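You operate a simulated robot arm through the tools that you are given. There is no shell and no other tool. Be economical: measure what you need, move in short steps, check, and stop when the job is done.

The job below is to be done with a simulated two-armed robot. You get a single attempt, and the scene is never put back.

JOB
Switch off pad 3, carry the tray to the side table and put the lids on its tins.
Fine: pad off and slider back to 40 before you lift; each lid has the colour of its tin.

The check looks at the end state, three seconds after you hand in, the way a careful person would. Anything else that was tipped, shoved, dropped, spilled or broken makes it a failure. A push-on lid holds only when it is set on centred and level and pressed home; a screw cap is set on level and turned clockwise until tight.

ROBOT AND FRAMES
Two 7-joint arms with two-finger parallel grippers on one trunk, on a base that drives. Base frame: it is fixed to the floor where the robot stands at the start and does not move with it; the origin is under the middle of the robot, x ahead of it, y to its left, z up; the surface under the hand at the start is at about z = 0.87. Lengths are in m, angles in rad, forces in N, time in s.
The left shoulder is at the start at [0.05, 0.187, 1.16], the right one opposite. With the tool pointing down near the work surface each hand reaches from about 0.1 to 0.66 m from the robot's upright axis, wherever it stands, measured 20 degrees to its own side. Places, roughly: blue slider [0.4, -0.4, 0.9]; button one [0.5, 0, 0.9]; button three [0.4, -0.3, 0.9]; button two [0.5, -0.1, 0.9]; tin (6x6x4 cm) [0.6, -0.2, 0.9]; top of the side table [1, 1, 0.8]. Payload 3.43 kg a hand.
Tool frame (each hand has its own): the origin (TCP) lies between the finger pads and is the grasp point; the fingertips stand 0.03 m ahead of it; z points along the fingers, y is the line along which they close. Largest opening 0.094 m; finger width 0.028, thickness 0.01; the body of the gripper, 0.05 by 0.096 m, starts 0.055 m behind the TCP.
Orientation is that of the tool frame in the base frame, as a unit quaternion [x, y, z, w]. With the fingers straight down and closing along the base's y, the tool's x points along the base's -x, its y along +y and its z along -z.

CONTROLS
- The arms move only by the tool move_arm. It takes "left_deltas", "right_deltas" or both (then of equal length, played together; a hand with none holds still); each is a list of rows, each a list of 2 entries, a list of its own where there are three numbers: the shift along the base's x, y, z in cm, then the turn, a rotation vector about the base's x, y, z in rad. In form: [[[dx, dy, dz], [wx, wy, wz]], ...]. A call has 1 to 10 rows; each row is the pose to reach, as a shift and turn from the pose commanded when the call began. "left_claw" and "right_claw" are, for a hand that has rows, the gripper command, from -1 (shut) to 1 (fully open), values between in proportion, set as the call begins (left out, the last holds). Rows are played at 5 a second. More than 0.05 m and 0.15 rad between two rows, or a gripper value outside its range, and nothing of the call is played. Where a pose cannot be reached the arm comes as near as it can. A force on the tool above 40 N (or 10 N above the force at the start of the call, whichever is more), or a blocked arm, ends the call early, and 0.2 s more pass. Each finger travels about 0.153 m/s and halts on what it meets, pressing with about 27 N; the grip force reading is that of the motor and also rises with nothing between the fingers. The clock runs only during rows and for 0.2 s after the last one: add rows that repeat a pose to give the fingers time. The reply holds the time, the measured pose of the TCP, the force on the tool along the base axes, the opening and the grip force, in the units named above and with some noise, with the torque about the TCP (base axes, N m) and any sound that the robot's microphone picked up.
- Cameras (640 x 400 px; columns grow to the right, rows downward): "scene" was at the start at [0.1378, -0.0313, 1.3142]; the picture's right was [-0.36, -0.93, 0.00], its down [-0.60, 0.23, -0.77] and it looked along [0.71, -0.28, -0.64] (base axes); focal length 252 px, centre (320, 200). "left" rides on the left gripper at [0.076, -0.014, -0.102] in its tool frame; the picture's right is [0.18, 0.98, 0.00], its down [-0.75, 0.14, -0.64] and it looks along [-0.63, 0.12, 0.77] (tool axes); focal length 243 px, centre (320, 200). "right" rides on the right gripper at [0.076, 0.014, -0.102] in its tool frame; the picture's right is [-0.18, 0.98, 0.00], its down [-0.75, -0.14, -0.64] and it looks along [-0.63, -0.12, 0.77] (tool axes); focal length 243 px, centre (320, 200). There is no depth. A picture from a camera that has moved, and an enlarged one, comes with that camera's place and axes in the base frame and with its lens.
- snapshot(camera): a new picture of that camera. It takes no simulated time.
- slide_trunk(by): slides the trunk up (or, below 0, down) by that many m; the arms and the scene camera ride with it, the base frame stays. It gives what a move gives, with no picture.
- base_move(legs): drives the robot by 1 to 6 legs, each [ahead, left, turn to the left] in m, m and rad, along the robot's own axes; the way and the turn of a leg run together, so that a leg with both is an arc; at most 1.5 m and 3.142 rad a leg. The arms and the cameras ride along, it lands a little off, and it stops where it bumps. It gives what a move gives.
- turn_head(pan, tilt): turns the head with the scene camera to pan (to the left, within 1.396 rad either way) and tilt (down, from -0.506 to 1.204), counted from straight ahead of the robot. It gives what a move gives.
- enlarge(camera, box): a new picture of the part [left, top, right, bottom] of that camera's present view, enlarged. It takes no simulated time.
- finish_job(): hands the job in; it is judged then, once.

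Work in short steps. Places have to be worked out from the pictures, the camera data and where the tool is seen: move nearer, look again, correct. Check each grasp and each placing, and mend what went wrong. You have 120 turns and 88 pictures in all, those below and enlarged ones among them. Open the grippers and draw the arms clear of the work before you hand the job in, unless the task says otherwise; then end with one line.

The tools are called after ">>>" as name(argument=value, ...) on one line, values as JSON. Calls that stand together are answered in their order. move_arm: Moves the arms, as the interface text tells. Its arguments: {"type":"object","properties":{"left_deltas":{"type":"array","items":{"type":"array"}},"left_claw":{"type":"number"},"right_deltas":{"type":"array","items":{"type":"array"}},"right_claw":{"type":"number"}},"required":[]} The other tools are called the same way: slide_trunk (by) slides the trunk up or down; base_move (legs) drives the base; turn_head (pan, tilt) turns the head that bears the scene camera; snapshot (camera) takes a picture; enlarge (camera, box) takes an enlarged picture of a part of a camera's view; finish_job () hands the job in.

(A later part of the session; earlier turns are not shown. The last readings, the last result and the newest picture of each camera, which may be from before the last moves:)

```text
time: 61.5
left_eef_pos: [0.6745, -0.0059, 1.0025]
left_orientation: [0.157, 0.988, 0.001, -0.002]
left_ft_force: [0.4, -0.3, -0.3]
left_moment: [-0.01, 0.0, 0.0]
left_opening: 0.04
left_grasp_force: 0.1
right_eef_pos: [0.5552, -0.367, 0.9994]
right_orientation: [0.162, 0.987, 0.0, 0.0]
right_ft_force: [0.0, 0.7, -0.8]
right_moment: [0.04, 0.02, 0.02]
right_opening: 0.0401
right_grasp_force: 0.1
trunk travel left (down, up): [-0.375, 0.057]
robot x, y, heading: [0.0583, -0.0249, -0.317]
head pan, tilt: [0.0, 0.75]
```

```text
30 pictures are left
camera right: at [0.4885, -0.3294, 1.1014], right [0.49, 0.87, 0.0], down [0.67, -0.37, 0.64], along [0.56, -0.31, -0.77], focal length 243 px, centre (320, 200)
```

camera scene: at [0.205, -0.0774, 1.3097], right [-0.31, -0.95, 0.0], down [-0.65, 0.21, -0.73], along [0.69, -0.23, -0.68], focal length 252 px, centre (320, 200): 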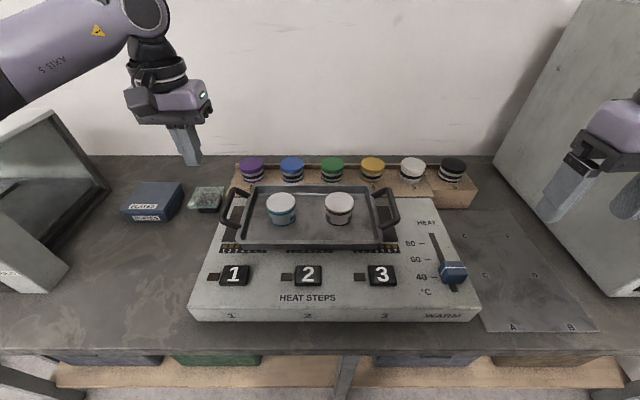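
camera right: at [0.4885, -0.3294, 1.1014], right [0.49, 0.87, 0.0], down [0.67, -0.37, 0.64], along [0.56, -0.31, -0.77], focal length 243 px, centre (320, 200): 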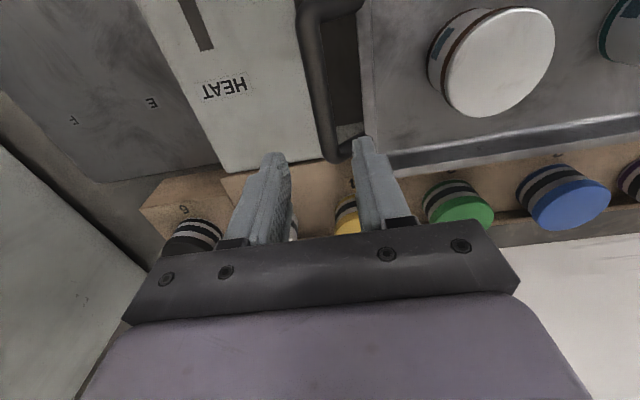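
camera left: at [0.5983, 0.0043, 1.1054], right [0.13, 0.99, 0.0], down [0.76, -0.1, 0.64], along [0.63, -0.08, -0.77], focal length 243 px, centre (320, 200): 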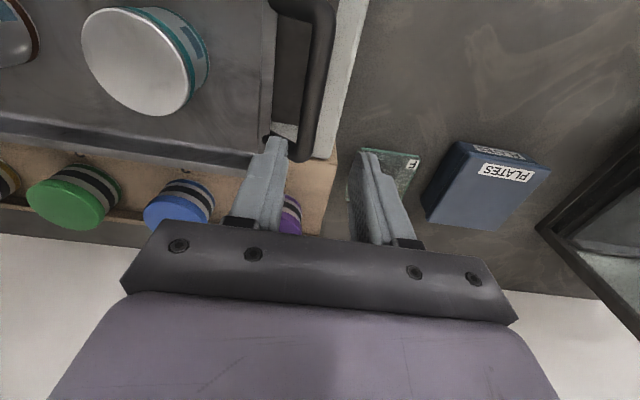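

Both bars run parallel to the fingers' plane; left bar is ~8 mm to the right of the left hand, right bar ~4 mm left of the right hand, z about 0.91, and both hands should come back ~1.5–2 cm. I correct and descend to just above the bars.

>>> move_arm(left_deltas=[[[-1.7, -0.3, 0], [0, 0, 0]], [[-1.7, -0.3, -3], [0, 0, 0]], [[-1.7, -0.3, -4.8], [0, 0, 0]], [[-1.7, -0.3, -4.8], [0, 0, 0]]], right_deltas=[[[-1.8, 1, 0], [0, 0, 0]], [[-1.8, 1, -3], [0, 0, 0]], [[-1.8, 1, -4.5], [0, 0, 0]], [[-1.8, 1, -4.5], [0, 0, 0]]])

>>> snapshot(camera="left")

>>> snapshot(camera="right")

>>> enlarge(camera="scene", box=[205, 165, 415, 265])

```text
time: 62.5
left_eef_pos: [0.6546, -0.0108, 0.954]
left_orientation: [0.157, 0.988, 0.0, -0.002]
left_ft_force: [0.5, -0.8, 0.3]
left_moment: [-0.04, -0.01, 0.0]
left_opening: 0.0398
left_grasp_force: 0.1
right_eef_pos: [0.5354, -0.3566, 0.9557]
right_orientation: [0.162, 0.987, -0.001, 0.001]
right_ft_force: [0.0, 0.2, 0.0]
right_moment: [0.01, -0.02, -0.03]
right_opening: 0.0401
right_grasp_force: 0.0
trunk travel left (down, up): [-0.375, 0.057]
robot x, y, heading: [0.0539, -0.0255, -0.318]
head pan, tilt: [0.0, 0.75]
```

```text
29 pictures are left
camera left: at [0.5797, 0.0, 1.0578], right [0.13, 0.99, 0.0], down [0.76, -0.1, 0.64], along [0.63, -0.08, -0.77], focal length 243 px, centre (320, 200)
```

left: 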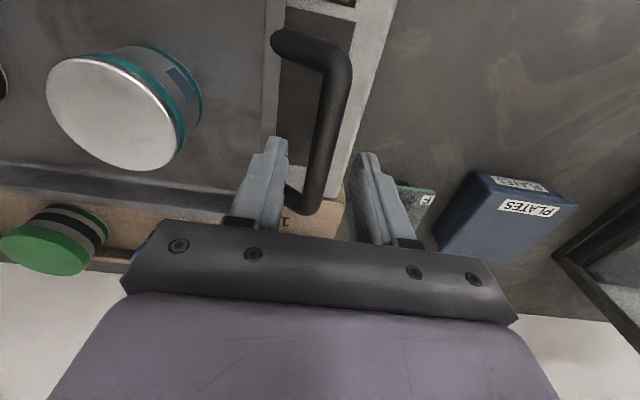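

```text
28 pictures are left
camera right: at [0.4683, -0.3203, 1.0573], right [0.49, 0.87, 0.0], down [0.67, -0.37, 0.64], along [0.56, -0.31, -0.77], focal length 243 px, centre (320, 200)
```

right: 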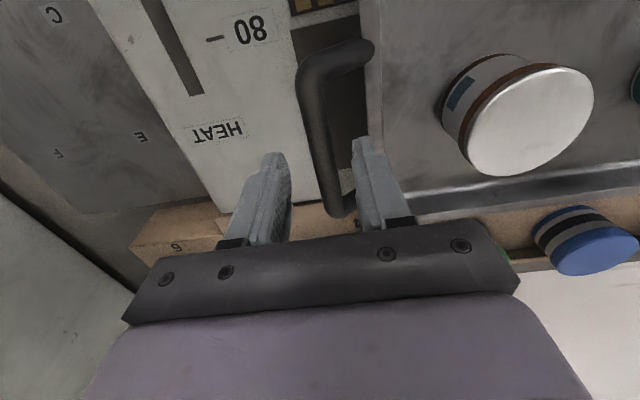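

```text
3.05 times, centred on (310, 215) of scene
camera zoom: at [0.1911, -0.0729, 1.3098], right [-0.31, -0.95, 0.0], down [-0.65, 0.21, -0.73], along [0.69, -0.23, -0.68], focal length 769 px, centre (350, 154)
```

zoom: 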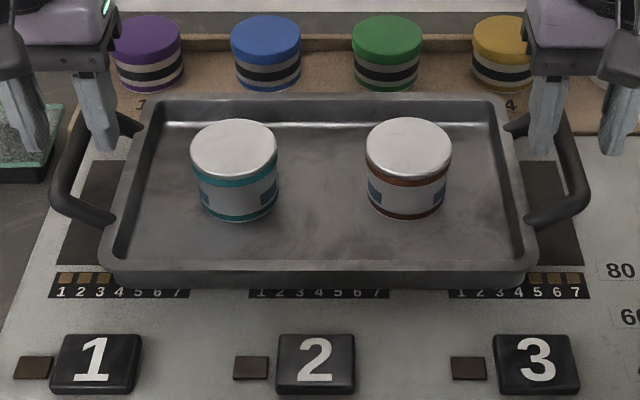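

Both bars are between the fingers. With a small correction to the right hand, I descend 4.1 cm and close both grippers.

>>> move_arm(left_deltas=[[[0, 0, -1], [0, 0, 0]], [[0, 0, -3], [0, 0, 0]], [[0, 0, -4.1], [0, 0, 0]], [[0, 0, -4.1], [0, 0, 0]]], right_deltas=[[[0.6, 0.1, -1], [0, 0, 0]], [[0.6, 0.1, -3], [0, 0, 0]], [[0.6, 0.1, -4.2], [0, 0, 0]], [[0.6, 0.1, -4.2], [0, 0, 0]]])

>>> snapshot(camera="left")

>>> snapshot(camera="right")

```text
time: 63.5
left_eef_pos: [0.6549, -0.0086, 0.9142]
left_orientation: [0.156, 0.988, 0.0, -0.002]
left_ft_force: [0.5, -0.4, 0.2]
left_moment: [0.0, 0.03, 0.02]
left_opening: 0.04
left_grasp_force: 0.1
right_eef_pos: [0.5407, -0.3566, 0.914]
right_orientation: [0.162, 0.987, 0.0, 0.001]
right_ft_force: [-0.5, 0.7, -0.2]
right_moment: [-0.02, 0.01, -0.01]
right_opening: 0.0401
right_grasp_force: 0.1
trunk travel left (down, up): [-0.375, 0.057]
robot x, y, heading: [0.0606, -0.0265, -0.32]
head pan, tilt: [0.0, 0.75]
```

```text
26 pictures are left
camera left: at [0.5791, 0.0009, 1.0168], right [0.13, 0.99, 0.0], down [0.76, -0.1, 0.64], along [0.63, -0.08, -0.77], focal length 243 px, centre (320, 200)
```

left: 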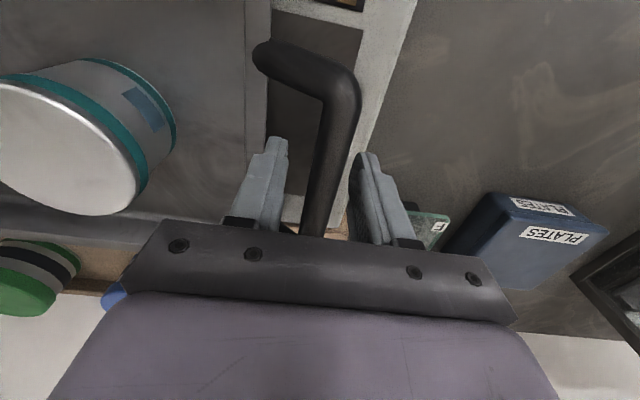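

```text
25 pictures are left
camera right: at [0.4735, -0.3193, 1.0154], right [0.49, 0.87, 0.0], down [0.67, -0.37, 0.64], along [0.56, -0.31, -0.77], focal length 243 px, centre (320, 200)
```

right: 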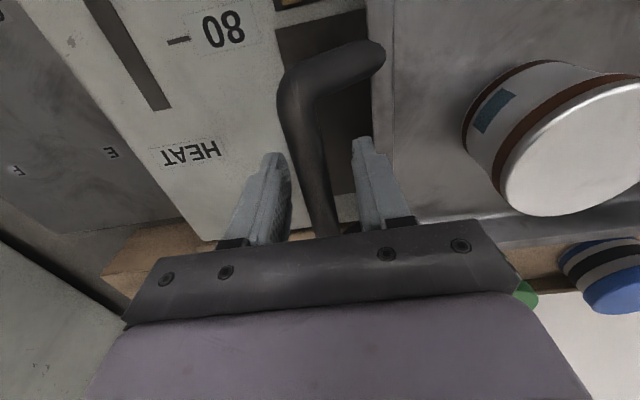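

No contact, bars inside the fingers. I close both grippers on the bars.

>>> move_arm(left_deltas=[[[0, 0, 0], [0, 0, 0]], [[0, 0, 0], [0, 0, 0]], [[0, 0, 0], [0, 0, 0]]], right_deltas=[[[0, 0, 0], [0, 0, 0]], [[0, 0, 0], [0, 0, 0]], [[0, 0, 0], [0, 0, 0]]], left_claw=-1, right_claw=-1)

```text
time: 64.3
left_eef_pos: [0.6549, -0.0095, 0.9142]
left_orientation: [0.156, 0.988, 0.0, -0.002]
left_ft_force: [-1.0, -0.1, 1.1]
left_moment: [-0.03, -0.22, -0.51]
left_opening: 0.0194
left_grasp_force: 27.0
right_eef_pos: [0.5406, -0.3555, 0.9128]
right_orientation: [0.161, 0.987, -0.001, 0.001]
right_ft_force: [0.6, 0.8, 0.6]
right_moment: [-0.04, -0.19, 0.52]
right_opening: 0.0189
right_grasp_force: 27.3
trunk travel left (down, up): [-0.375, 0.057]
robot x, y, heading: [0.0559, -0.0264, -0.312]
head pan, tilt: [0.0, 0.75]
```

Both bars held (19 mm). I lift together, gently, by 10 cm and check the tray's level.

>>> move_arm(left_deltas=[[[0, 0, 0.5], [0, 0, 0]], [[0, 0, 1.5], [0, 0, 0]], [[0, 0, 2.5], [0, 0, 0]], [[0, 0, 3.5], [0, 0, 0]], [[0, 0, 4.5], [0, 0, 0]], [[0, 0, 5.5], [0, 0, 0]], [[0, 0, 7], [0, 0, 0]], [[0, 0, 8.5], [0, 0, 0]], [[0, 0, 9.5], [0, 0, 0]], [[0, 0, 10], [0, 0, 0]]], right_deltas=[[[0, 0, 0.5], [0, 0, 0]], [[0, 0, 1.5], [0, 0, 0]], [[0, 0, 2.5], [0, 0, 0]], [[0, 0, 3.5], [0, 0, 0]], [[0, 0, 4.5], [0, 0, 0]], [[0, 0, 5.5], [0, 0, 0]], [[0, 0, 7], [0, 0, 0]], [[0, 0, 8.5], [0, 0, 0]], [[0, 0, 9.5], [0, 0, 0]], [[0, 0, 10], [0, 0, 0]]])

>>> snapshot(camera="scene")

```text
time: 66.5
left_eef_pos: [0.6555, -0.0102, 1.0134]
left_orientation: [0.157, 0.988, -0.001, -0.003]
left_ft_force: [-2.8, -5.3, -3.7]
left_moment: [0.15, 0.22, -0.52]
left_opening: 0.0191
left_grasp_force: 27.0
right_eef_pos: [0.5398, -0.356, 1.014]
right_orientation: [0.16, 0.987, 0.0, 0.001]
right_ft_force: [2.4, 6.4, -5.1]
right_moment: [-0.08, -0.2, 0.42]
right_opening: 0.0193
right_grasp_force: 26.9
trunk travel left (down, up): [-0.375, 0.057]
robot x, y, heading: [0.0559, -0.0293, -0.315]
head pan, tilt: [0.0, 0.75]
```

```text
24 pictures are left
camera scene: at [0.1918, -0.0731, 1.3096], right [-0.31, -0.95, 0.0], down [-0.65, 0.21, -0.73], along [0.69, -0.23, -0.68], focal length 252 px, centre (320, 200)
```

scene: 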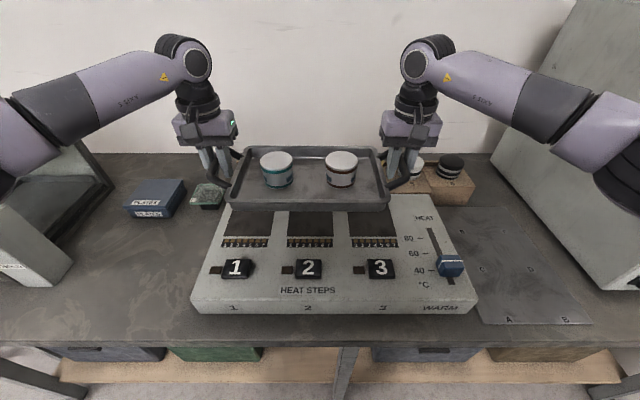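

The tray hangs level with both lidded tins standing. I draw it in toward the body slowly.

>>> move_arm(left_deltas=[[[-0.6, 0.2, 0.3], [0, 0, 0]], [[-1.8, 0.6, 0.8], [0, 0, 0]], [[-3.2, 1.05, 1.2], [0, 0, 0]], [[-4.8, 1.6, 1.6], [0, 0, 0]], [[-6.4, 2.1, 2], [0, 0, 0]], [[-8, 2.6, 2.4], [0, 0, 0]], [[-9.4, 3.1, 2.7], [0, 0, 0]], [[-10.6, 3.5, 2.9], [0, 0, 0]], [[-11.2, 3.7, 3], [0, 0, 0]], [[-11.4, 3.75, 3], [0, 0, 0]]], right_deltas=[[[-0.6, 0.2, 0.3], [0, 0, 0]], [[-1.8, 0.6, 0.8], [0, 0, 0]], [[-3.2, 1.05, 1.2], [0, 0, 0]], [[-4.8, 1.6, 1.6], [0, 0, 0]], [[-6.4, 2.1, 2], [0, 0, 0]], [[-8, 2.6, 2.4], [0, 0, 0]], [[-9.4, 3.1, 2.7], [0, 0, 0]], [[-10.6, 3.5, 2.9], [0, 0, 0]], [[-11.2, 3.7, 3], [0, 0, 0]], [[-11.4, 3.75, 3], [0, 0, 0]]])

>>> base_move(legs=[[-0.3, 0, 0]])

>>> turn_head(pan=0.9, tilt=0.5)

>>> snapshot(camera="scene")

```text
time: 68.7
left_eef_pos: [0.5418, 0.0276, 1.0445]
left_orientation: [0.156, 0.988, 0.0, -0.001]
left_ft_force: [-4.7, -13.3, -4.2]
left_moment: [0.02, -0.16, -0.46]
left_opening: 0.0192
left_grasp_force: 26.3
right_eef_pos: [0.4284, -0.3192, 1.0433]
right_orientation: [0.163, 0.987, 0.001, 0.001]
right_ft_force: [3.9, 13.5, -4.6]
right_moment: [-0.02, 0.13, 0.51]
right_opening: 0.0193
right_grasp_force: 27.2
trunk travel left (down, up): [-0.375, 0.057]
robot x, y, heading: [0.0532, -0.0259, -0.319]
head pan, tilt: [0.0, 0.75]
```

```text
time: 70.7
left_eef_pos: [0.2573, 0.123, 1.0438]
left_orientation: [0.155, 0.988, 0.0, -0.001]
left_ft_force: [-3.2, -11.7, -3.0]
left_moment: [0.09, 0.0, -0.4]
left_opening: 0.0193
left_grasp_force: 26.3
right_eef_pos: [0.144, -0.2235, 1.0439]
right_orientation: [0.159, 0.987, 0.0, 0.001]
right_ft_force: [2.9, 11.7, -3.8]
right_moment: [-0.07, 0.01, 0.53]
right_opening: 0.0191
right_grasp_force: 27.0
trunk travel left (down, up): [-0.375, 0.057]
robot x, y, heading: [-0.2257, 0.0623, -0.313]
head pan, tilt: [0.0, 0.75]
```

```text
time: 71.9
left_eef_pos: [0.2555, 0.1237, 1.0444]
left_orientation: [0.153, 0.988, 0.001, -0.001]
left_ft_force: [0.7, -0.5, -4.2]
left_moment: [0.01, -0.01, -0.41]
left_opening: 0.0192
left_grasp_force: 26.8
right_eef_pos: [0.1453, -0.2248, 1.0447]
right_orientation: [0.158, 0.987, 0.001, 0.0]
right_ft_force: [-0.9, 0.1, -3.7]
right_moment: [0.0, 0.0, 0.57]
right_opening: 0.0192
right_grasp_force: 27.0
trunk travel left (down, up): [-0.375, 0.057]
robot x, y, heading: [-0.2275, 0.0645, -0.309]
head pan, tilt: [0.901, 0.499]
```

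```text
23 pictures are left
camera scene: at [-0.0956, 0.0961, 1.3316], right [0.55, -0.83, 0.0], down [-0.4, -0.27, -0.88], along [0.73, 0.49, -0.48], focal length 252 px, centre (320, 200)
```

scene: 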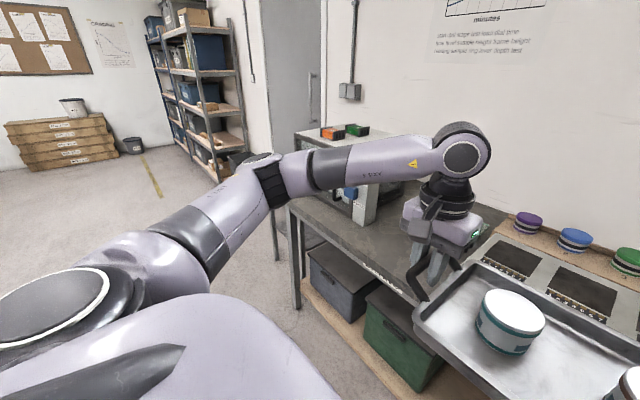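

The way along the bench front is clear on the left. I drive 0.8 m left with the tray and look for the side table.

>>> base_move(legs=[[0, 0.8, 0]])

>>> turn_head(pan=0.5, tilt=0.5)

>>> snapshot(camera="scene")

```text
time: 79.3
left_eef_pos: [0.5049, 0.8693, 1.0437]
left_orientation: [0.16, 0.987, 0.0, -0.003]
left_ft_force: [-1.0, -2.0, -4.9]
left_moment: [0.04, 0.05, -0.43]
left_opening: 0.0189
left_grasp_force: 27.0
right_eef_pos: [0.3895, 0.523, 1.0451]
right_orientation: [0.163, 0.987, 0.001, 0.0]
right_ft_force: [0.4, 1.7, -3.7]
right_moment: [-0.02, -0.02, 0.59]
right_opening: 0.0195
right_grasp_force: 26.8
trunk travel left (down, up): [-0.375, 0.057]
robot x, y, heading: [0.0243, 0.8154, -0.322]
head pan, tilt: [0.901, 0.499]
```

```text
time: 80.2
left_eef_pos: [0.5048, 0.8685, 1.0449]
left_orientation: [0.16, 0.987, 0.001, -0.003]
left_ft_force: [-0.2, 0.2, -4.3]
left_moment: [-0.02, 0.02, -0.42]
left_opening: 0.0191
left_grasp_force: 27.0
right_eef_pos: [0.3889, 0.5241, 1.044]
right_orientation: [0.164, 0.986, 0.0, 0.001]
right_ft_force: [-0.6, -1.3, -4.8]
right_moment: [0.03, -0.04, 0.56]
right_opening: 0.0191
right_grasp_force: 27.2
trunk travel left (down, up): [-0.375, 0.057]
robot x, y, heading: [0.0204, 0.8156, -0.326]
head pan, tilt: [0.499, 0.499]
```

```text
22 pictures are left
camera scene: at [0.1654, 0.8128, 1.3316], right [0.18, -0.98, 0.0], down [-0.47, -0.08, -0.88], along [0.86, 0.15, -0.48], focal length 252 px, centre (320, 200)
```

scene: 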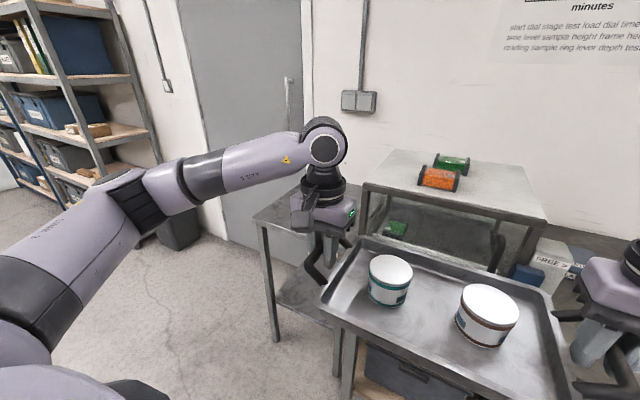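

The side table shows beyond the bench's left end: its front left corner at about [0.92, 1.20]. I drive another 0.45 m left to face it, then look over the tray.

>>> base_move(legs=[[0, 0.45, 0]])

>>> turn_head(pan=0.0, tilt=0.55)

>>> snapshot(camera="scene")

```text
time: 84.6
left_eef_pos: [0.644, 1.2942, 1.0445]
left_orientation: [0.157, 0.988, 0.0, -0.003]
left_ft_force: [0.4, 0.1, -3.9]
left_moment: [0.0, 0.05, -0.42]
left_opening: 0.019
left_grasp_force: 27.1
right_eef_pos: [0.531, 0.9477, 1.045]
right_orientation: [0.16, 0.987, 0.0, 0.0]
right_ft_force: [-1.0, 0.7, -4.9]
right_moment: [-0.04, -0.03, 0.58]
right_opening: 0.0188
right_grasp_force: 27.5
trunk travel left (down, up): [-0.375, 0.057]
robot x, y, heading: [0.1608, 1.2428, -0.319]
head pan, tilt: [0.499, 0.499]
```

```text
time: 85.5
left_eef_pos: [0.6439, 1.2946, 1.0443]
left_orientation: [0.156, 0.988, 0.0, -0.002]
left_ft_force: [1.1, 1.3, -4.3]
left_moment: [0.01, 0.03, -0.37]
left_opening: 0.0194
left_grasp_force: 26.9
right_eef_pos: [0.5304, 0.9486, 1.0438]
right_orientation: [0.161, 0.987, 0.0, 0.0]
right_ft_force: [-1.0, -0.6, -5.0]
right_moment: [-0.02, -0.07, 0.62]
right_opening: 0.0193
right_grasp_force: 26.7
trunk travel left (down, up): [-0.375, 0.057]
robot x, y, heading: [0.1599, 1.2359, -0.317]
head pan, tilt: [0.0, 0.55]
```

```text
21 pictures are left
camera scene: at [0.3012, 1.1913, 1.3271], right [-0.31, -0.95, 0.0], down [-0.5, 0.16, -0.85], along [0.81, -0.26, -0.52], focal length 252 px, centre (320, 200)
```

scene: 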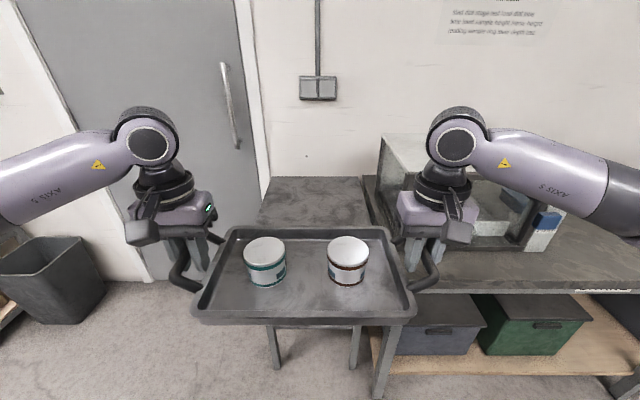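

The side table is straight ahead: front edge ~0.73 m, back edge ~1.21 m, l from -0.185 to +0.23, and the tray is centred on it laterally. I drive 0.27 m ahead, staying short of the bench.

>>> base_move(legs=[[0.27, 0, 0]])

>>> turn_head(pan=0.0, tilt=0.75)

>>> snapshot(camera="scene")

```text
time: 87.5
left_eef_pos: [0.9024, 1.21, 1.0439]
left_orientation: [0.157, 0.988, 0.0, -0.003]
left_ft_force: [0.9, -0.4, -3.8]
left_moment: [0.01, -0.02, -0.44]
left_opening: 0.0191
left_grasp_force: 26.7
right_eef_pos: [0.7909, 0.8615, 1.0439]
right_orientation: [0.161, 0.987, 0.0, 0.0]
right_ft_force: [-0.8, -0.4, -4.1]
right_moment: [0.0, 0.04, 0.6]
right_opening: 0.0193
right_grasp_force: 27.0
trunk travel left (down, up): [-0.375, 0.057]
robot x, y, heading: [0.4179, 1.1521, -0.317]
head pan, tilt: [0.0, 0.55]
```

```text
time: 88.2
left_eef_pos: [0.9033, 1.2097, 1.0443]
left_orientation: [0.157, 0.988, 0.001, -0.003]
left_ft_force: [0.7, 0.0, -3.7]
left_moment: [-0.02, 0.07, -0.44]
left_opening: 0.0192
left_grasp_force: 26.9
right_eef_pos: [0.7911, 0.8633, 1.0432]
right_orientation: [0.161, 0.987, -0.001, 0.0]
right_ft_force: [-0.3, 0.4, -4.0]
right_moment: [-0.05, -0.08, 0.6]
right_opening: 0.0192
right_grasp_force: 26.6
trunk travel left (down, up): [-0.375, 0.057]
robot x, y, heading: [0.4168, 1.1533, -0.312]
head pan, tilt: [0.0, 0.75]
```

```text
20 pictures are left
camera scene: at [0.5537, 1.1085, 1.3097], right [-0.31, -0.95, 0.0], down [-0.65, 0.21, -0.73], along [0.69, -0.23, -0.68], focal length 252 px, centre (320, 200)
```

scene: 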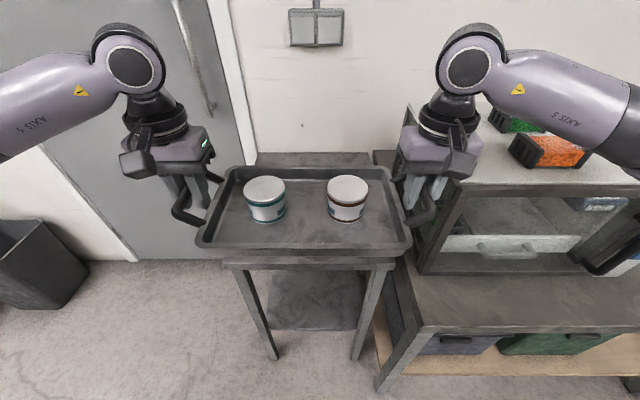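

The table top spans 0.334–0.81 m ahead of the camera and the tray is laterally centred on it. I drive 2 cm more, then reach the tray out 15 cm at height.

>>> base_move(legs=[[0.02, 0, 0]])

>>> move_arm(left_deltas=[[[0.6, -0.2, 0], [0, 0, 0]], [[1.8, -0.6, 0], [0, 0, 0]], [[3.4, -1.1, 0], [0, 0, 0]], [[5.2, -1.7, 0], [0, 0, 0]], [[7, -2.25, 0], [0, 0, 0]], [[8.8, -2.8, 0], [0, 0, 0]], [[10.6, -3.4, 0], [0, 0, 0]], [[12.2, -3.9, 0], [0, 0, 0]], [[13.6, -4.4, 0], [0, 0, 0]], [[14.3, -4.6, 0], [0, 0, 0]]], right_deltas=[[[0.6, -0.2, 0], [0, 0, 0]], [[1.8, -0.6, 0], [0, 0, 0]], [[3.4, -1.1, 0], [0, 0, 0]], [[5.2, -1.7, 0], [0, 0, 0]], [[7, -2.25, 0], [0, 0, 0]], [[8.8, -2.8, 0], [0, 0, 0]], [[10.6, -3.4, 0], [0, 0, 0]], [[12.2, -3.9, 0], [0, 0, 0]], [[13.6, -4.4, 0], [0, 0, 0]], [[14.3, -4.6, 0], [0, 0, 0]]])

>>> snapshot(camera="scene")

```text
time: 89.0
left_eef_pos: [0.9229, 1.2032, 1.0439]
left_orientation: [0.157, 0.988, 0.001, -0.003]
left_ft_force: [1.6, 0.5, -4.0]
left_moment: [0.02, 0.0, -0.42]
left_opening: 0.0192
left_grasp_force: 27.0
right_eef_pos: [0.8092, 0.8566, 1.0442]
right_orientation: [0.161, 0.987, 0.001, 0.0]
right_ft_force: [-0.7, -0.8, -3.6]
right_moment: [0.0, -0.01, 0.58]
right_opening: 0.0193
right_grasp_force: 27.0
trunk travel left (down, up): [-0.375, 0.057]
robot x, y, heading: [0.4361, 1.1478, -0.318]
head pan, tilt: [0.0, 0.75]
```

```text
time: 91.2
left_eef_pos: [1.0649, 1.1568, 1.044]
left_orientation: [0.157, 0.988, 0.0, -0.003]
left_ft_force: [-1.8, -7.1, -4.1]
left_moment: [-0.02, -0.17, -0.4]
left_opening: 0.0193
left_grasp_force: 27.5
right_eef_pos: [0.9504, 0.8102, 1.0434]
right_orientation: [0.16, 0.987, 0.0, 0.0]
right_ft_force: [2.7, 6.2, -4.0]
right_moment: [-0.03, 0.16, 0.39]
right_opening: 0.019
right_grasp_force: 27.3
trunk travel left (down, up): [-0.375, 0.057]
robot x, y, heading: [0.4372, 1.1526, -0.314]
head pan, tilt: [0.0, 0.75]
```

```text
19 pictures are left
camera scene: at [0.573, 1.1022, 1.3096], right [-0.31, -0.95, 0.0], down [-0.65, 0.21, -0.73], along [0.69, -0.23, -0.68], focal length 252 px, centre (320, 200)
```

scene: 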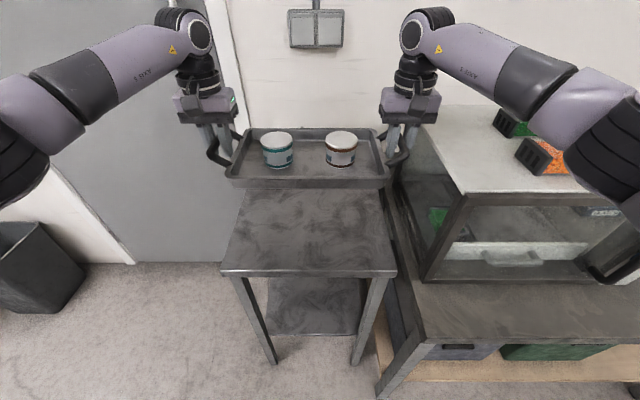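

The oven beside the table has its left face at only about 0.20 m right of the camera line, close to the right hand's path down. I shift the robot 0.16 m left so that the right arm comes down clear of it, then look.

>>> base_move(legs=[[0, 0.16, 0]])

>>> move_arm(left_deltas=[[[-0.2, -0.8, 0], [0, 0, 0]], [[-0.7, -2.2, 0], [0, 0, 0]], [[-1.3, -4, 0], [0, 0, 0]], [[-1.9, -6, 0], [0, 0, 0]], [[-2.5, -8, 0], [0, 0, 0]], [[-3.1, -9.8, 0], [0, 0, 0]], [[-3.6, -11, 0], [0, 0, 0]], [[-3.7, -11.4, 0], [0, 0, 0]]], right_deltas=[[[-0.2, -0.8, 0], [0, 0, 0]], [[-0.7, -2.2, 0], [0, 0, 0]], [[-1.3, -4, 0], [0, 0, 0]], [[-1.9, -6, 0], [0, 0, 0]], [[-2.5, -8, 0], [0, 0, 0]], [[-3.1, -9.8, 0], [0, 0, 0]], [[-3.6, -11, 0], [0, 0, 0]], [[-3.7, -11.4, 0], [0, 0, 0]]])

>>> turn_head(pan=-0.25, tilt=0.7)

>>> snapshot(camera="scene")

```text
time: 93.2
left_eef_pos: [1.1143, 1.3081, 1.0442]
left_orientation: [0.156, 0.988, 0.001, -0.002]
left_ft_force: [-3.5, -7.4, -3.7]
left_moment: [0.14, 0.05, -0.47]
left_opening: 0.0191
left_grasp_force: 26.8
right_eef_pos: [1.0004, 0.9616, 1.0449]
right_orientation: [0.16, 0.987, 0.0, -0.001]
right_ft_force: [2.8, 8.7, -4.5]
right_moment: [-0.09, -0.09, 0.47]
right_opening: 0.0192
right_grasp_force: 27.5
trunk travel left (down, up): [-0.375, 0.057]
robot x, y, heading: [0.4826, 1.2993, -0.319]
head pan, tilt: [0.0, 0.75]
```

```text
time: 95.0
left_eef_pos: [1.0767, 1.1931, 1.0428]
left_orientation: [0.156, 0.988, -0.001, -0.002]
left_ft_force: [-0.3, -1.9, -3.4]
left_moment: [0.05, 0.1, -0.45]
left_opening: 0.0189
left_grasp_force: 27.1
right_eef_pos: [0.9635, 0.8466, 1.0438]
right_orientation: [0.16, 0.987, 0.0, 0.0]
right_ft_force: [0.9, 2.2, -5.0]
right_moment: [-0.1, -0.11, 0.42]
right_opening: 0.019
right_grasp_force: 26.9
trunk travel left (down, up): [-0.375, 0.057]
robot x, y, heading: [0.4869, 1.2961, -0.311]
head pan, tilt: [0.0, 0.75]
```

```text
time: 95.8
left_eef_pos: [1.0774, 1.1941, 1.0438]
left_orientation: [0.156, 0.988, 0.001, -0.003]
left_ft_force: [-1.3, -1.3, -3.7]
left_moment: [0.04, 0.11, -0.48]
left_opening: 0.019
left_grasp_force: 26.6
right_eef_pos: [0.9638, 0.8472, 1.0437]
right_orientation: [0.162, 0.987, 0.0, 0.0]
right_ft_force: [1.0, 1.0, -4.0]
right_moment: [-0.06, -0.12, 0.41]
right_opening: 0.0195
right_grasp_force: 27.2
trunk travel left (down, up): [-0.375, 0.057]
robot x, y, heading: [0.4845, 1.2967, -0.319]
head pan, tilt: [-0.25, 0.7]
```

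```text
18 pictures are left
camera scene: at [0.6153, 1.2333, 1.3139], right [-0.54, -0.84, 0.0], down [-0.54, 0.35, -0.76], along [0.65, -0.41, -0.64], focal length 252 px, centre (320, 200)
```

scene: 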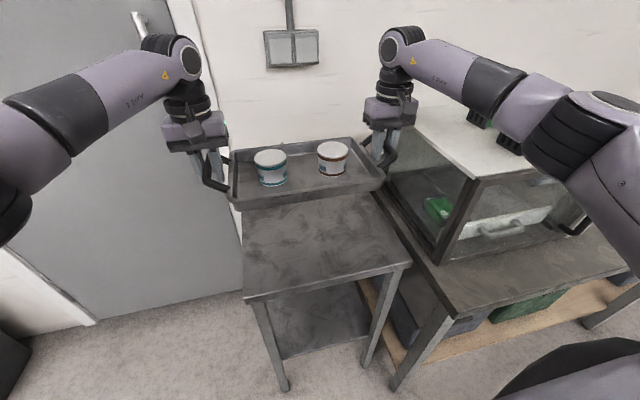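

From here: table front edge at p 0.50, its width spans q 1.06–1.45, oven face at q≈1.0 (bench-aligned axes); the tray centre is at q 1.287. I shift 1.2 cm right and back, and lower the first 8 cm, then check clearances.

>>> move_arm(left_deltas=[[[-0.7, -0.4, -0.3], [0, 0, 0]], [[-1.5, -0.8, -1], [0, 0, 0]], [[-1.5, -0.8, -2.2], [0, 0, 0]], [[-1.5, -0.8, -3.5], [0, 0, 0]], [[-1.5, -0.8, -5], [0, 0, 0]], [[-1.5, -0.8, -6.4], [0, 0, 0]], [[-1.5, -0.8, -7.5], [0, 0, 0]], [[-1.5, -0.8, -8], [0, 0, 0]]], right_deltas=[[[-0.7, -0.4, -0.3], [0, 0, 0]], [[-1.5, -0.8, -1], [0, 0, 0]], [[-1.5, -0.8, -2.2], [0, 0, 0]], [[-1.5, -0.8, -3.5], [0, 0, 0]], [[-1.5, -0.8, -5], [0, 0, 0]], [[-1.5, -0.8, -6.4], [0, 0, 0]], [[-1.5, -0.8, -7.5], [0, 0, 0]], [[-1.5, -0.8, -8], [0, 0, 0]]])

>>> snapshot(camera="scene")

```text
time: 97.6
left_eef_pos: [1.061, 1.1873, 0.9621]
left_orientation: [0.157, 0.988, 0.0, -0.003]
left_ft_force: [-3.4, -8.8, -3.7]
left_moment: [0.05, -0.06, -0.37]
left_opening: 0.0195
left_grasp_force: 27.4
right_eef_pos: [0.9482, 0.8403, 0.9644]
right_orientation: [0.16, 0.987, 0.001, 0.0]
right_ft_force: [3.5, 9.9, -4.9]
right_moment: [-0.13, 0.13, 0.43]
right_opening: 0.019
right_grasp_force: 27.1
trunk travel left (down, up): [-0.375, 0.057]
robot x, y, heading: [0.4852, 1.2995, -0.315]
head pan, tilt: [-0.25, 0.7]
```

```text
17 pictures are left
camera scene: at [0.6152, 1.2332, 1.3139], right [-0.54, -0.84, 0.0], down [-0.54, 0.35, -0.76], along [0.65, -0.41, -0.64], focal length 252 px, centre (320, 200)
```

scene: 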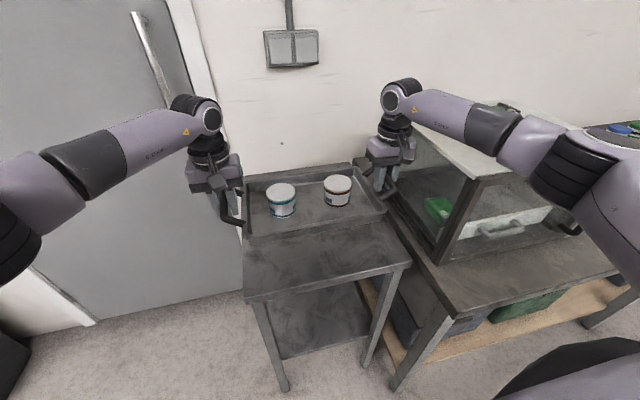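

Forearm keeps clear to the left of and above the oven. I lower another 7 cm and check again.

>>> move_arm(left_deltas=[[[0, 0, -0.6], [0, 0, 0]], [[0, 0, -1.8], [0, 0, 0]], [[0, 0, -3], [0, 0, 0]], [[0, 0, -4.2], [0, 0, 0]], [[0, 0, -5.4], [0, 0, 0]], [[0, 0, -6.4], [0, 0, 0]], [[0, 0, -7], [0, 0, 0]]], right_deltas=[[[0, 0, -0.6], [0, 0, 0]], [[0, 0, -1.8], [0, 0, 0]], [[0, 0, -3], [0, 0, 0]], [[0, 0, -4.2], [0, 0, 0]], [[0, 0, -5.4], [0, 0, 0]], [[0, 0, -6.4], [0, 0, 0]], [[0, 0, -7], [0, 0, 0]]])

>>> snapshot(camera="scene")

>>> snapshot(camera="right")

>>> snapshot(camera="left")

```text
time: 99.2
left_eef_pos: [1.062, 1.1862, 0.8906]
left_orientation: [0.156, 0.988, -0.001, -0.003]
left_ft_force: [-5.3, -15.9, -3.8]
left_moment: [0.17, -0.02, -0.35]
left_opening: 0.019
left_grasp_force: 27.1
right_eef_pos: [0.9487, 0.8395, 0.8937]
right_orientation: [0.159, 0.987, 0.002, 0.0]
right_ft_force: [6.1, 16.7, -4.2]
right_moment: [-0.13, 0.0, 0.36]
right_opening: 0.0192
right_grasp_force: 27.3
trunk travel left (down, up): [-0.375, 0.057]
robot x, y, heading: [0.4873, 1.2955, -0.318]
head pan, tilt: [-0.25, 0.7]
```

```text
16 pictures are left
camera scene: at [0.6153, 1.2332, 1.3139], right [-0.54, -0.84, 0.0], down [-0.54, 0.35, -0.76], along [0.65, -0.41, -0.64], focal length 252 px, centre (320, 200)
```

scene: 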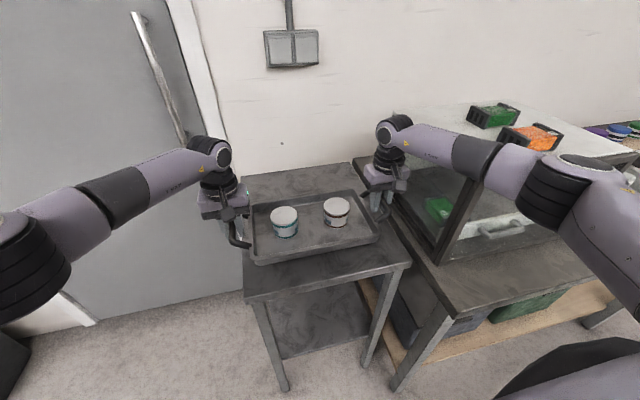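

```text
15 pictures are left
camera right: at [0.8806, 0.8754, 0.995], right [0.48, 0.88, 0.0], down [0.67, -0.37, 0.64], along [0.56, -0.31, -0.77], focal length 243 px, centre (320, 200)
```

right: 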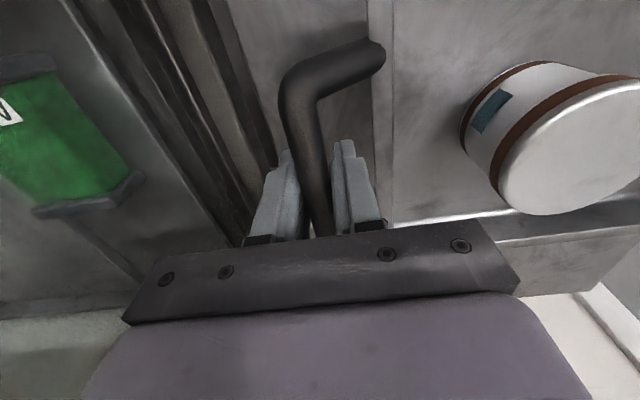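

```text
14 pictures are left
camera left: at [0.9864, 1.1965, 0.9948], right [0.13, 0.99, 0.0], down [0.76, -0.1, 0.64], along [0.63, -0.08, -0.77], focal length 243 px, centre (320, 200)
```

left: 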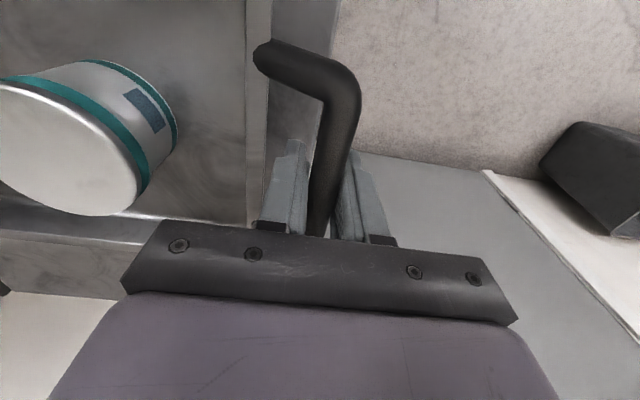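

Left edge of the table is about 3 cm beyond the tray wall and the right hand clears the oven. I ease the hands 3 mm toward each other to relax the pull, and lower 3.4 cm more.

>>> move_arm(left_deltas=[[[-0.1, -0.3, -0.3], [0, 0, 0]], [[-0.1, -0.35, -1.2], [0, 0, 0]], [[-0.1, -0.4, -2.2], [0, 0, 0]], [[-0.1, -0.4, -3], [0, 0, 0]], [[-0.1, -0.4, -3.4], [0, 0, 0]]], right_deltas=[[[0.1, 0.3, -0.3], [0, 0, 0]], [[0.1, 0.35, -1.2], [0, 0, 0]], [[0.1, 0.4, -2.2], [0, 0, 0]], [[0.1, 0.4, -3], [0, 0, 0]], [[0.1, 0.4, -3.4], [0, 0, 0]]])

```text
time: 100.4
left_eef_pos: [1.0614, 1.1872, 0.8627]
left_orientation: [0.155, 0.988, 0.001, 0.0]
left_ft_force: [3.5, 11.8, -4.6]
left_moment: [-0.3, -0.62, -0.52]
left_opening: 0.0189
left_grasp_force: 26.7
right_eef_pos: [0.9466, 0.8414, 0.8695]
right_orientation: [0.163, 0.987, -0.005, 0.007]
right_ft_force: [-3.5, -11.7, -4.1]
right_moment: [0.25, 0.63, 0.61]
right_opening: 0.0192
right_grasp_force: 26.9
trunk travel left (down, up): [-0.375, 0.057]
robot x, y, heading: [0.4865, 1.298, -0.318]
head pan, tilt: [-0.25, 0.7]
```

The hands stopped short (0.863 and 0.870) with no table contact: they are at the edge of reach. I lower the trunk 1.5 cm instead, which carries the arms down.

>>> slide_trunk(by=-0.015)

```text
time: 101.0
left_eef_pos: [1.059, 1.1934, 0.8502]
left_orientation: [0.154, 0.988, -0.002, 0.003]
left_ft_force: [7.9, 24.0, -5.0]
left_moment: [-0.15, 0.05, -0.36]
left_opening: 0.0191
left_grasp_force: 26.5
right_eef_pos: [0.9485, 0.847, 0.8646]
right_orientation: [0.161, 0.987, -0.009, 0.015]
right_ft_force: [-7.9, -23.8, -3.5]
right_moment: [0.21, -0.09, 0.57]
right_opening: 0.0194
right_grasp_force: 27.5
trunk travel left (down, up): [-0.36, 0.072]
robot x, y, heading: [0.4874, 1.2976, -0.316]
head pan, tilt: [-0.25, 0.7]
```

The right hand lags and the lateral force has grown, so I look before anything else.

>>> snapshot(camera="scene")

```text
13 pictures are left
camera scene: at [0.6066, 1.2471, 1.301], right [-0.54, -0.84, 0.01], down [-0.54, 0.34, -0.77], along [0.65, -0.42, -0.63], focal length 252 px, centre (320, 200)
```

scene: 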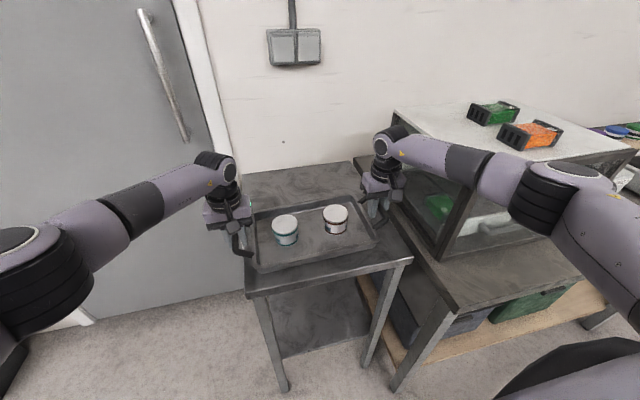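

The robot leans slightly: the right forearm is bearing on the oven's top corner. I raise at once.

>>> slide_trunk(by=0.03)

>>> move_arm(left_deltas=[[[0, 0, 1], [0, 0, 0]], [[0, 0, 2], [0, 0, 0]], [[0, 0, 3], [0, 0, 0]], [[0, 0, 4], [0, 0, 0]]], right_deltas=[[[0, 0, 1], [0, 0, 0]], [[0, 0, 2], [0, 0, 0]], [[0, 0, 3], [0, 0, 0]], [[0, 0, 4], [0, 0, 0]]])

>>> snapshot(camera="scene")

```text
time: 101.8
left_eef_pos: [1.0637, 1.1842, 0.8726]
left_orientation: [0.156, 0.988, 0.001, -0.001]
left_ft_force: [7.3, 22.3, -4.4]
left_moment: [-0.52, -0.67, -0.56]
left_opening: 0.0195
left_grasp_force: 27.0
right_eef_pos: [0.9468, 0.8391, 0.873]
right_orientation: [0.163, 0.987, -0.004, -0.001]
right_ft_force: [-8.0, -22.5, -4.0]
right_moment: [0.33, 0.65, 0.34]
right_opening: 0.0192
right_grasp_force: 26.4
trunk travel left (down, up): [-0.39, 0.042]
robot x, y, heading: [0.4862, 1.2972, -0.317]
head pan, tilt: [-0.25, 0.7]
```

```text
time: 102.8
left_eef_pos: [1.0629, 1.1858, 0.9146]
left_orientation: [0.153, 0.988, 0.003, -0.002]
left_ft_force: [7.3, 23.9, -3.3]
left_moment: [-0.3, -0.29, -0.61]
left_opening: 0.0195
left_grasp_force: 27.2
right_eef_pos: [0.9474, 0.8389, 0.9159]
right_orientation: [0.162, 0.987, -0.003, 0.0]
right_ft_force: [-8.5, -23.7, -3.9]
right_moment: [0.32, 0.26, 0.43]
right_opening: 0.0192
right_grasp_force: 26.8
trunk travel left (down, up): [-0.39, 0.042]
robot x, y, heading: [0.4868, 1.2986, -0.322]
head pan, tilt: [-0.25, 0.7]
```

```text
12 pictures are left
camera scene: at [0.6151, 1.2333, 1.3289], right [-0.54, -0.84, 0.0], down [-0.54, 0.35, -0.76], along [0.65, -0.41, -0.64], focal length 252 px, centre (320, 200)
```

scene: 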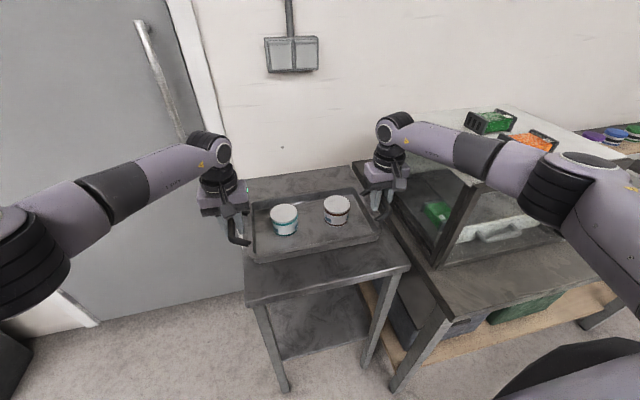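

No change to the oven or the racks on it, and the tray is level. I raise the tray well up, undo the squeeze, and will come at the table turned ~0.4 rad clockwise from further left, so that the right forearm stays away from the oven.

>>> move_arm(left_deltas=[[[0.1, 0.3, 0.6], [0, 0, 0]], [[0.1, 0.4, 2], [0, 0, 0]], [[0.1, 0.4, 3.6], [0, 0, 0]], [[0.1, 0.4, 5.4], [0, 0, 0]], [[0.1, 0.4, 7.4], [0, 0, 0]], [[0.1, 0.4, 9.4], [0, 0, 0]], [[0.1, 0.4, 11.2], [0, 0, 0]], [[0.1, 0.4, 12.6], [0, 0, 0]], [[0.1, 0.4, 13.2], [0, 0, 0]]], right_deltas=[[[-0.1, -0.3, 0.6], [0, 0, 0]], [[-0.1, -0.4, 2], [0, 0, 0]], [[-0.1, -0.4, 3.6], [0, 0, 0]], [[-0.1, -0.4, 5.4], [0, 0, 0]], [[-0.1, -0.4, 7.4], [0, 0, 0]], [[-0.1, -0.4, 9.4], [0, 0, 0]], [[-0.1, -0.4, 11.2], [0, 0, 0]], [[-0.1, -0.4, 12.6], [0, 0, 0]], [[-0.1, -0.4, 13.2], [0, 0, 0]]])

>>> base_move(legs=[[-0.12, 0, 0]])

```text
time: 104.8
left_eef_pos: [1.0619, 1.184, 1.0479]
left_orientation: [0.157, 0.988, 0.0, -0.004]
left_ft_force: [-0.7, 1.5, -3.7]
left_moment: [0.05, 0.15, -0.54]
left_opening: 0.0192
left_grasp_force: 27.3
right_eef_pos: [0.9478, 0.8383, 1.0469]
right_orientation: [0.16, 0.987, 0.0, 0.0]
right_ft_force: [0.0, -1.2, -3.4]
right_moment: [0.0, -0.12, 0.29]
right_opening: 0.0196
right_grasp_force: 26.9
trunk travel left (down, up): [-0.39, 0.042]
robot x, y, heading: [0.4888, 1.2984, -0.316]
head pan, tilt: [-0.25, 0.7]
```

```text
time: 106.0
left_eef_pos: [0.9478, 1.2237, 1.0465]
left_orientation: [0.157, 0.988, -0.001, -0.003]
left_ft_force: [-1.5, -4.2, -3.8]
left_moment: [0.09, 0.23, -0.55]
left_opening: 0.0193
left_grasp_force: 27.8
right_eef_pos: [0.8334, 0.8765, 1.0465]
right_orientation: [0.158, 0.987, 0.001, 0.001]
right_ft_force: [1.6, 3.5, -2.3]
right_moment: [-0.12, -0.26, 0.3]
right_opening: 0.0193
right_grasp_force: 26.9
trunk travel left (down, up): [-0.39, 0.042]
robot x, y, heading: [0.3764, 1.3341, -0.318]
head pan, tilt: [-0.25, 0.7]
```

Relaxed and clear. I centre the tray before the robot again (11 cm to the left), then drive left, turn −0.4 rad, and look.

>>> move_arm(left_deltas=[[[0.2, 0.7, 0], [0, 0, 0]], [[0.7, 2.2, 0], [0, 0, 0]], [[1.3, 4, 0], [0, 0, 0]], [[1.9, 5.8, 0], [0, 0, 0]], [[2.5, 7.6, 0], [0, 0, 0]], [[3, 9.2, 0], [0, 0, 0]], [[3.3, 10.1, 0], [0, 0, 0]], [[3.4, 10.4, 0], [0, 0, 0]]], right_deltas=[[[0.2, 0.7, 0], [0, 0, 0]], [[0.7, 2.2, 0], [0, 0, 0]], [[1.3, 4, 0], [0, 0, 0]], [[1.9, 5.8, 0], [0, 0, 0]], [[2.5, 7.6, 0], [0, 0, 0]], [[3, 9.2, 0], [0, 0, 0]], [[3.3, 10.1, 0], [0, 0, 0]], [[3.4, 10.4, 0], [0, 0, 0]]])

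>>> base_move(legs=[[0, 0.098, 0], [0, 0, -0.4]])

>>> turn_head(pan=0.0, tilt=0.7)

>>> snapshot(camera="scene")

```text
time: 107.8
left_eef_pos: [0.9841, 1.3262, 1.0466]
left_orientation: [0.157, 0.988, 0.0, -0.002]
left_ft_force: [1.3, 4.8, -3.5]
left_moment: [-0.06, 0.01, -0.53]
left_opening: 0.0191
left_grasp_force: 27.5
right_eef_pos: [0.8676, 0.9815, 1.0478]
right_orientation: [0.161, 0.987, 0.001, 0.0]
right_ft_force: [-1.9, -6.3, -4.5]
right_moment: [0.03, 0.02, 0.32]
right_opening: 0.0194
right_grasp_force: 27.2
trunk travel left (down, up): [-0.39, 0.042]
robot x, y, heading: [0.373, 1.3336, -0.318]
head pan, tilt: [-0.25, 0.7]
```

```text
time: 110.5
left_eef_pos: [0.9622, 1.1834, 1.0462]
left_orientation: [0.347, 0.938, 0.001, -0.003]
left_ft_force: [4.0, 6.7, -4.0]
left_moment: [0.01, 0.1, -0.53]
left_opening: 0.0193
left_grasp_force: 27.0
right_eef_pos: [0.723, 0.9075, 1.0474]
right_orientation: [0.351, 0.936, 0.0, 0.001]
right_ft_force: [-5.4, -7.8, -4.5]
right_moment: [0.01, -0.1, 0.24]
right_opening: 0.0194
right_grasp_force: 27.0
trunk travel left (down, up): [-0.39, 0.042]
robot x, y, heading: [0.4032, 1.4246, -0.716]
head pan, tilt: [-0.25, 0.7]
```

```text
time: 111.3
left_eef_pos: [0.9624, 1.1839, 1.046]
left_orientation: [0.347, 0.938, 0.001, -0.004]
left_ft_force: [-0.3, 0.9, -3.7]
left_moment: [-0.03, 0.02, -0.59]
left_opening: 0.0197
left_grasp_force: 27.0
right_eef_pos: [0.7219, 0.9086, 1.0466]
right_orientation: [0.351, 0.936, 0.0, 0.0]
right_ft_force: [1.3, -1.5, -3.6]
right_moment: [-0.06, 0.07, 0.36]
right_opening: 0.0193
right_grasp_force: 26.6
trunk travel left (down, up): [-0.39, 0.042]
robot x, y, heading: [0.3986, 1.4293, -0.713]
head pan, tilt: [0.0, 0.7]
```

```text
11 pictures are left
camera scene: at [0.5126, 1.3313, 1.3289], right [-0.65, -0.76, 0.0], down [-0.49, 0.42, -0.76], along [0.58, -0.5, -0.64], focal length 252 px, centre (320, 200)
```

scene: 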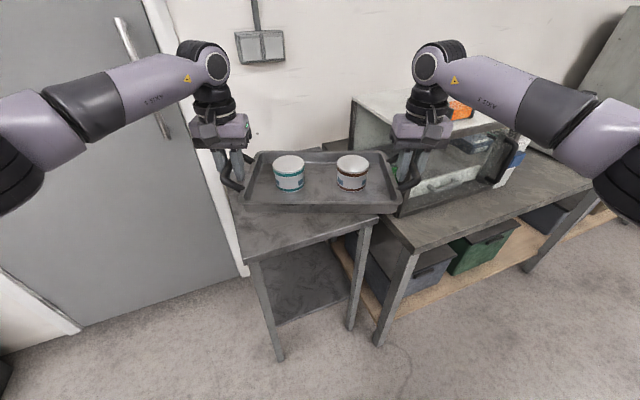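

The table measures p 0.505–0.976, q 1.05–1.455 again. I drive 0.16 ahead and 0.077 left so the tray comes over it, then reach out 3 cm.

>>> base_move(legs=[[0.16, 0.077, 0]])

>>> move_arm(left_deltas=[[[0.4, -0.4, 0], [0, 0, 0]], [[1.2, -1, 0], [0, 0, 0]], [[2, -1.7, 0], [0, 0, 0]], [[2.3, -2, 0], [0, 0, 0]], [[2.3, -2, 0], [0, 0, 0]]], right_deltas=[[[0.4, -0.4, 0], [0, 0, 0]], [[1.2, -1, 0], [0, 0, 0]], [[2, -1.7, 0], [0, 0, 0]], [[2.3, -2, 0], [0, 0, 0]], [[2.3, -2, 0], [0, 0, 0]]])

>>> snapshot(camera="scene")

```text
time: 112.8
left_eef_pos: [1.1343, 1.1345, 1.0464]
left_orientation: [0.349, 0.937, 0.0, -0.004]
left_ft_force: [-0.9, 0.9, -4.2]
left_moment: [0.02, 0.09, -0.56]
left_opening: 0.0195
left_grasp_force: 26.5
right_eef_pos: [0.8932, 0.8619, 1.0458]
right_orientation: [0.352, 0.936, 0.001, 0.0]
right_ft_force: [0.6, -1.5, -4.1]
right_moment: [-0.01, 0.0, 0.29]
right_opening: 0.0191
right_grasp_force: 27.5
trunk travel left (down, up): [-0.39, 0.042]
robot x, y, heading: [0.5765, 1.3798, -0.712]
head pan, tilt: [0.0, 0.7]
```

```text
time: 114.0
left_eef_pos: [1.1559, 1.1158, 1.0468]
left_orientation: [0.35, 0.937, 0.001, -0.004]
left_ft_force: [-0.6, 0.4, -3.9]
left_moment: [-0.07, -0.04, -0.59]
left_opening: 0.0192
left_grasp_force: 26.8
right_eef_pos: [0.9145, 0.8417, 1.0478]
right_orientation: [0.351, 0.936, 0.0, 0.0]
right_ft_force: [0.5, -1.5, -3.6]
right_moment: [0.0, 0.02, 0.2]
right_opening: 0.0189
right_grasp_force: 27.2
trunk travel left (down, up): [-0.39, 0.042]
robot x, y, heading: [0.5745, 1.3832, -0.712]
head pan, tilt: [0.0, 0.7]
```

```text
10 pictures are left
camera scene: at [0.6833, 1.2842, 1.3289], right [-0.65, -0.76, 0.0], down [-0.49, 0.42, -0.76], along [0.58, -0.5, -0.64], focal length 252 px, centre (320, 200)
```

scene: 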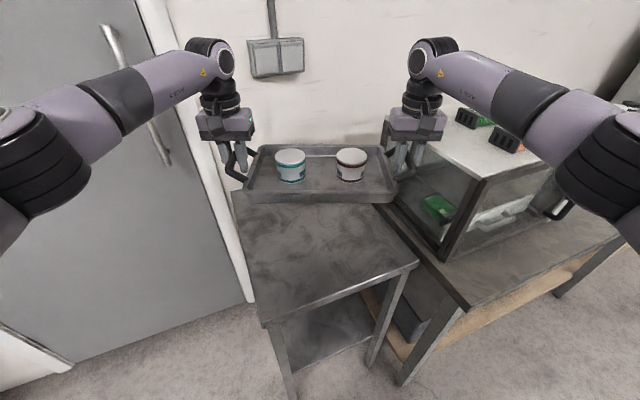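

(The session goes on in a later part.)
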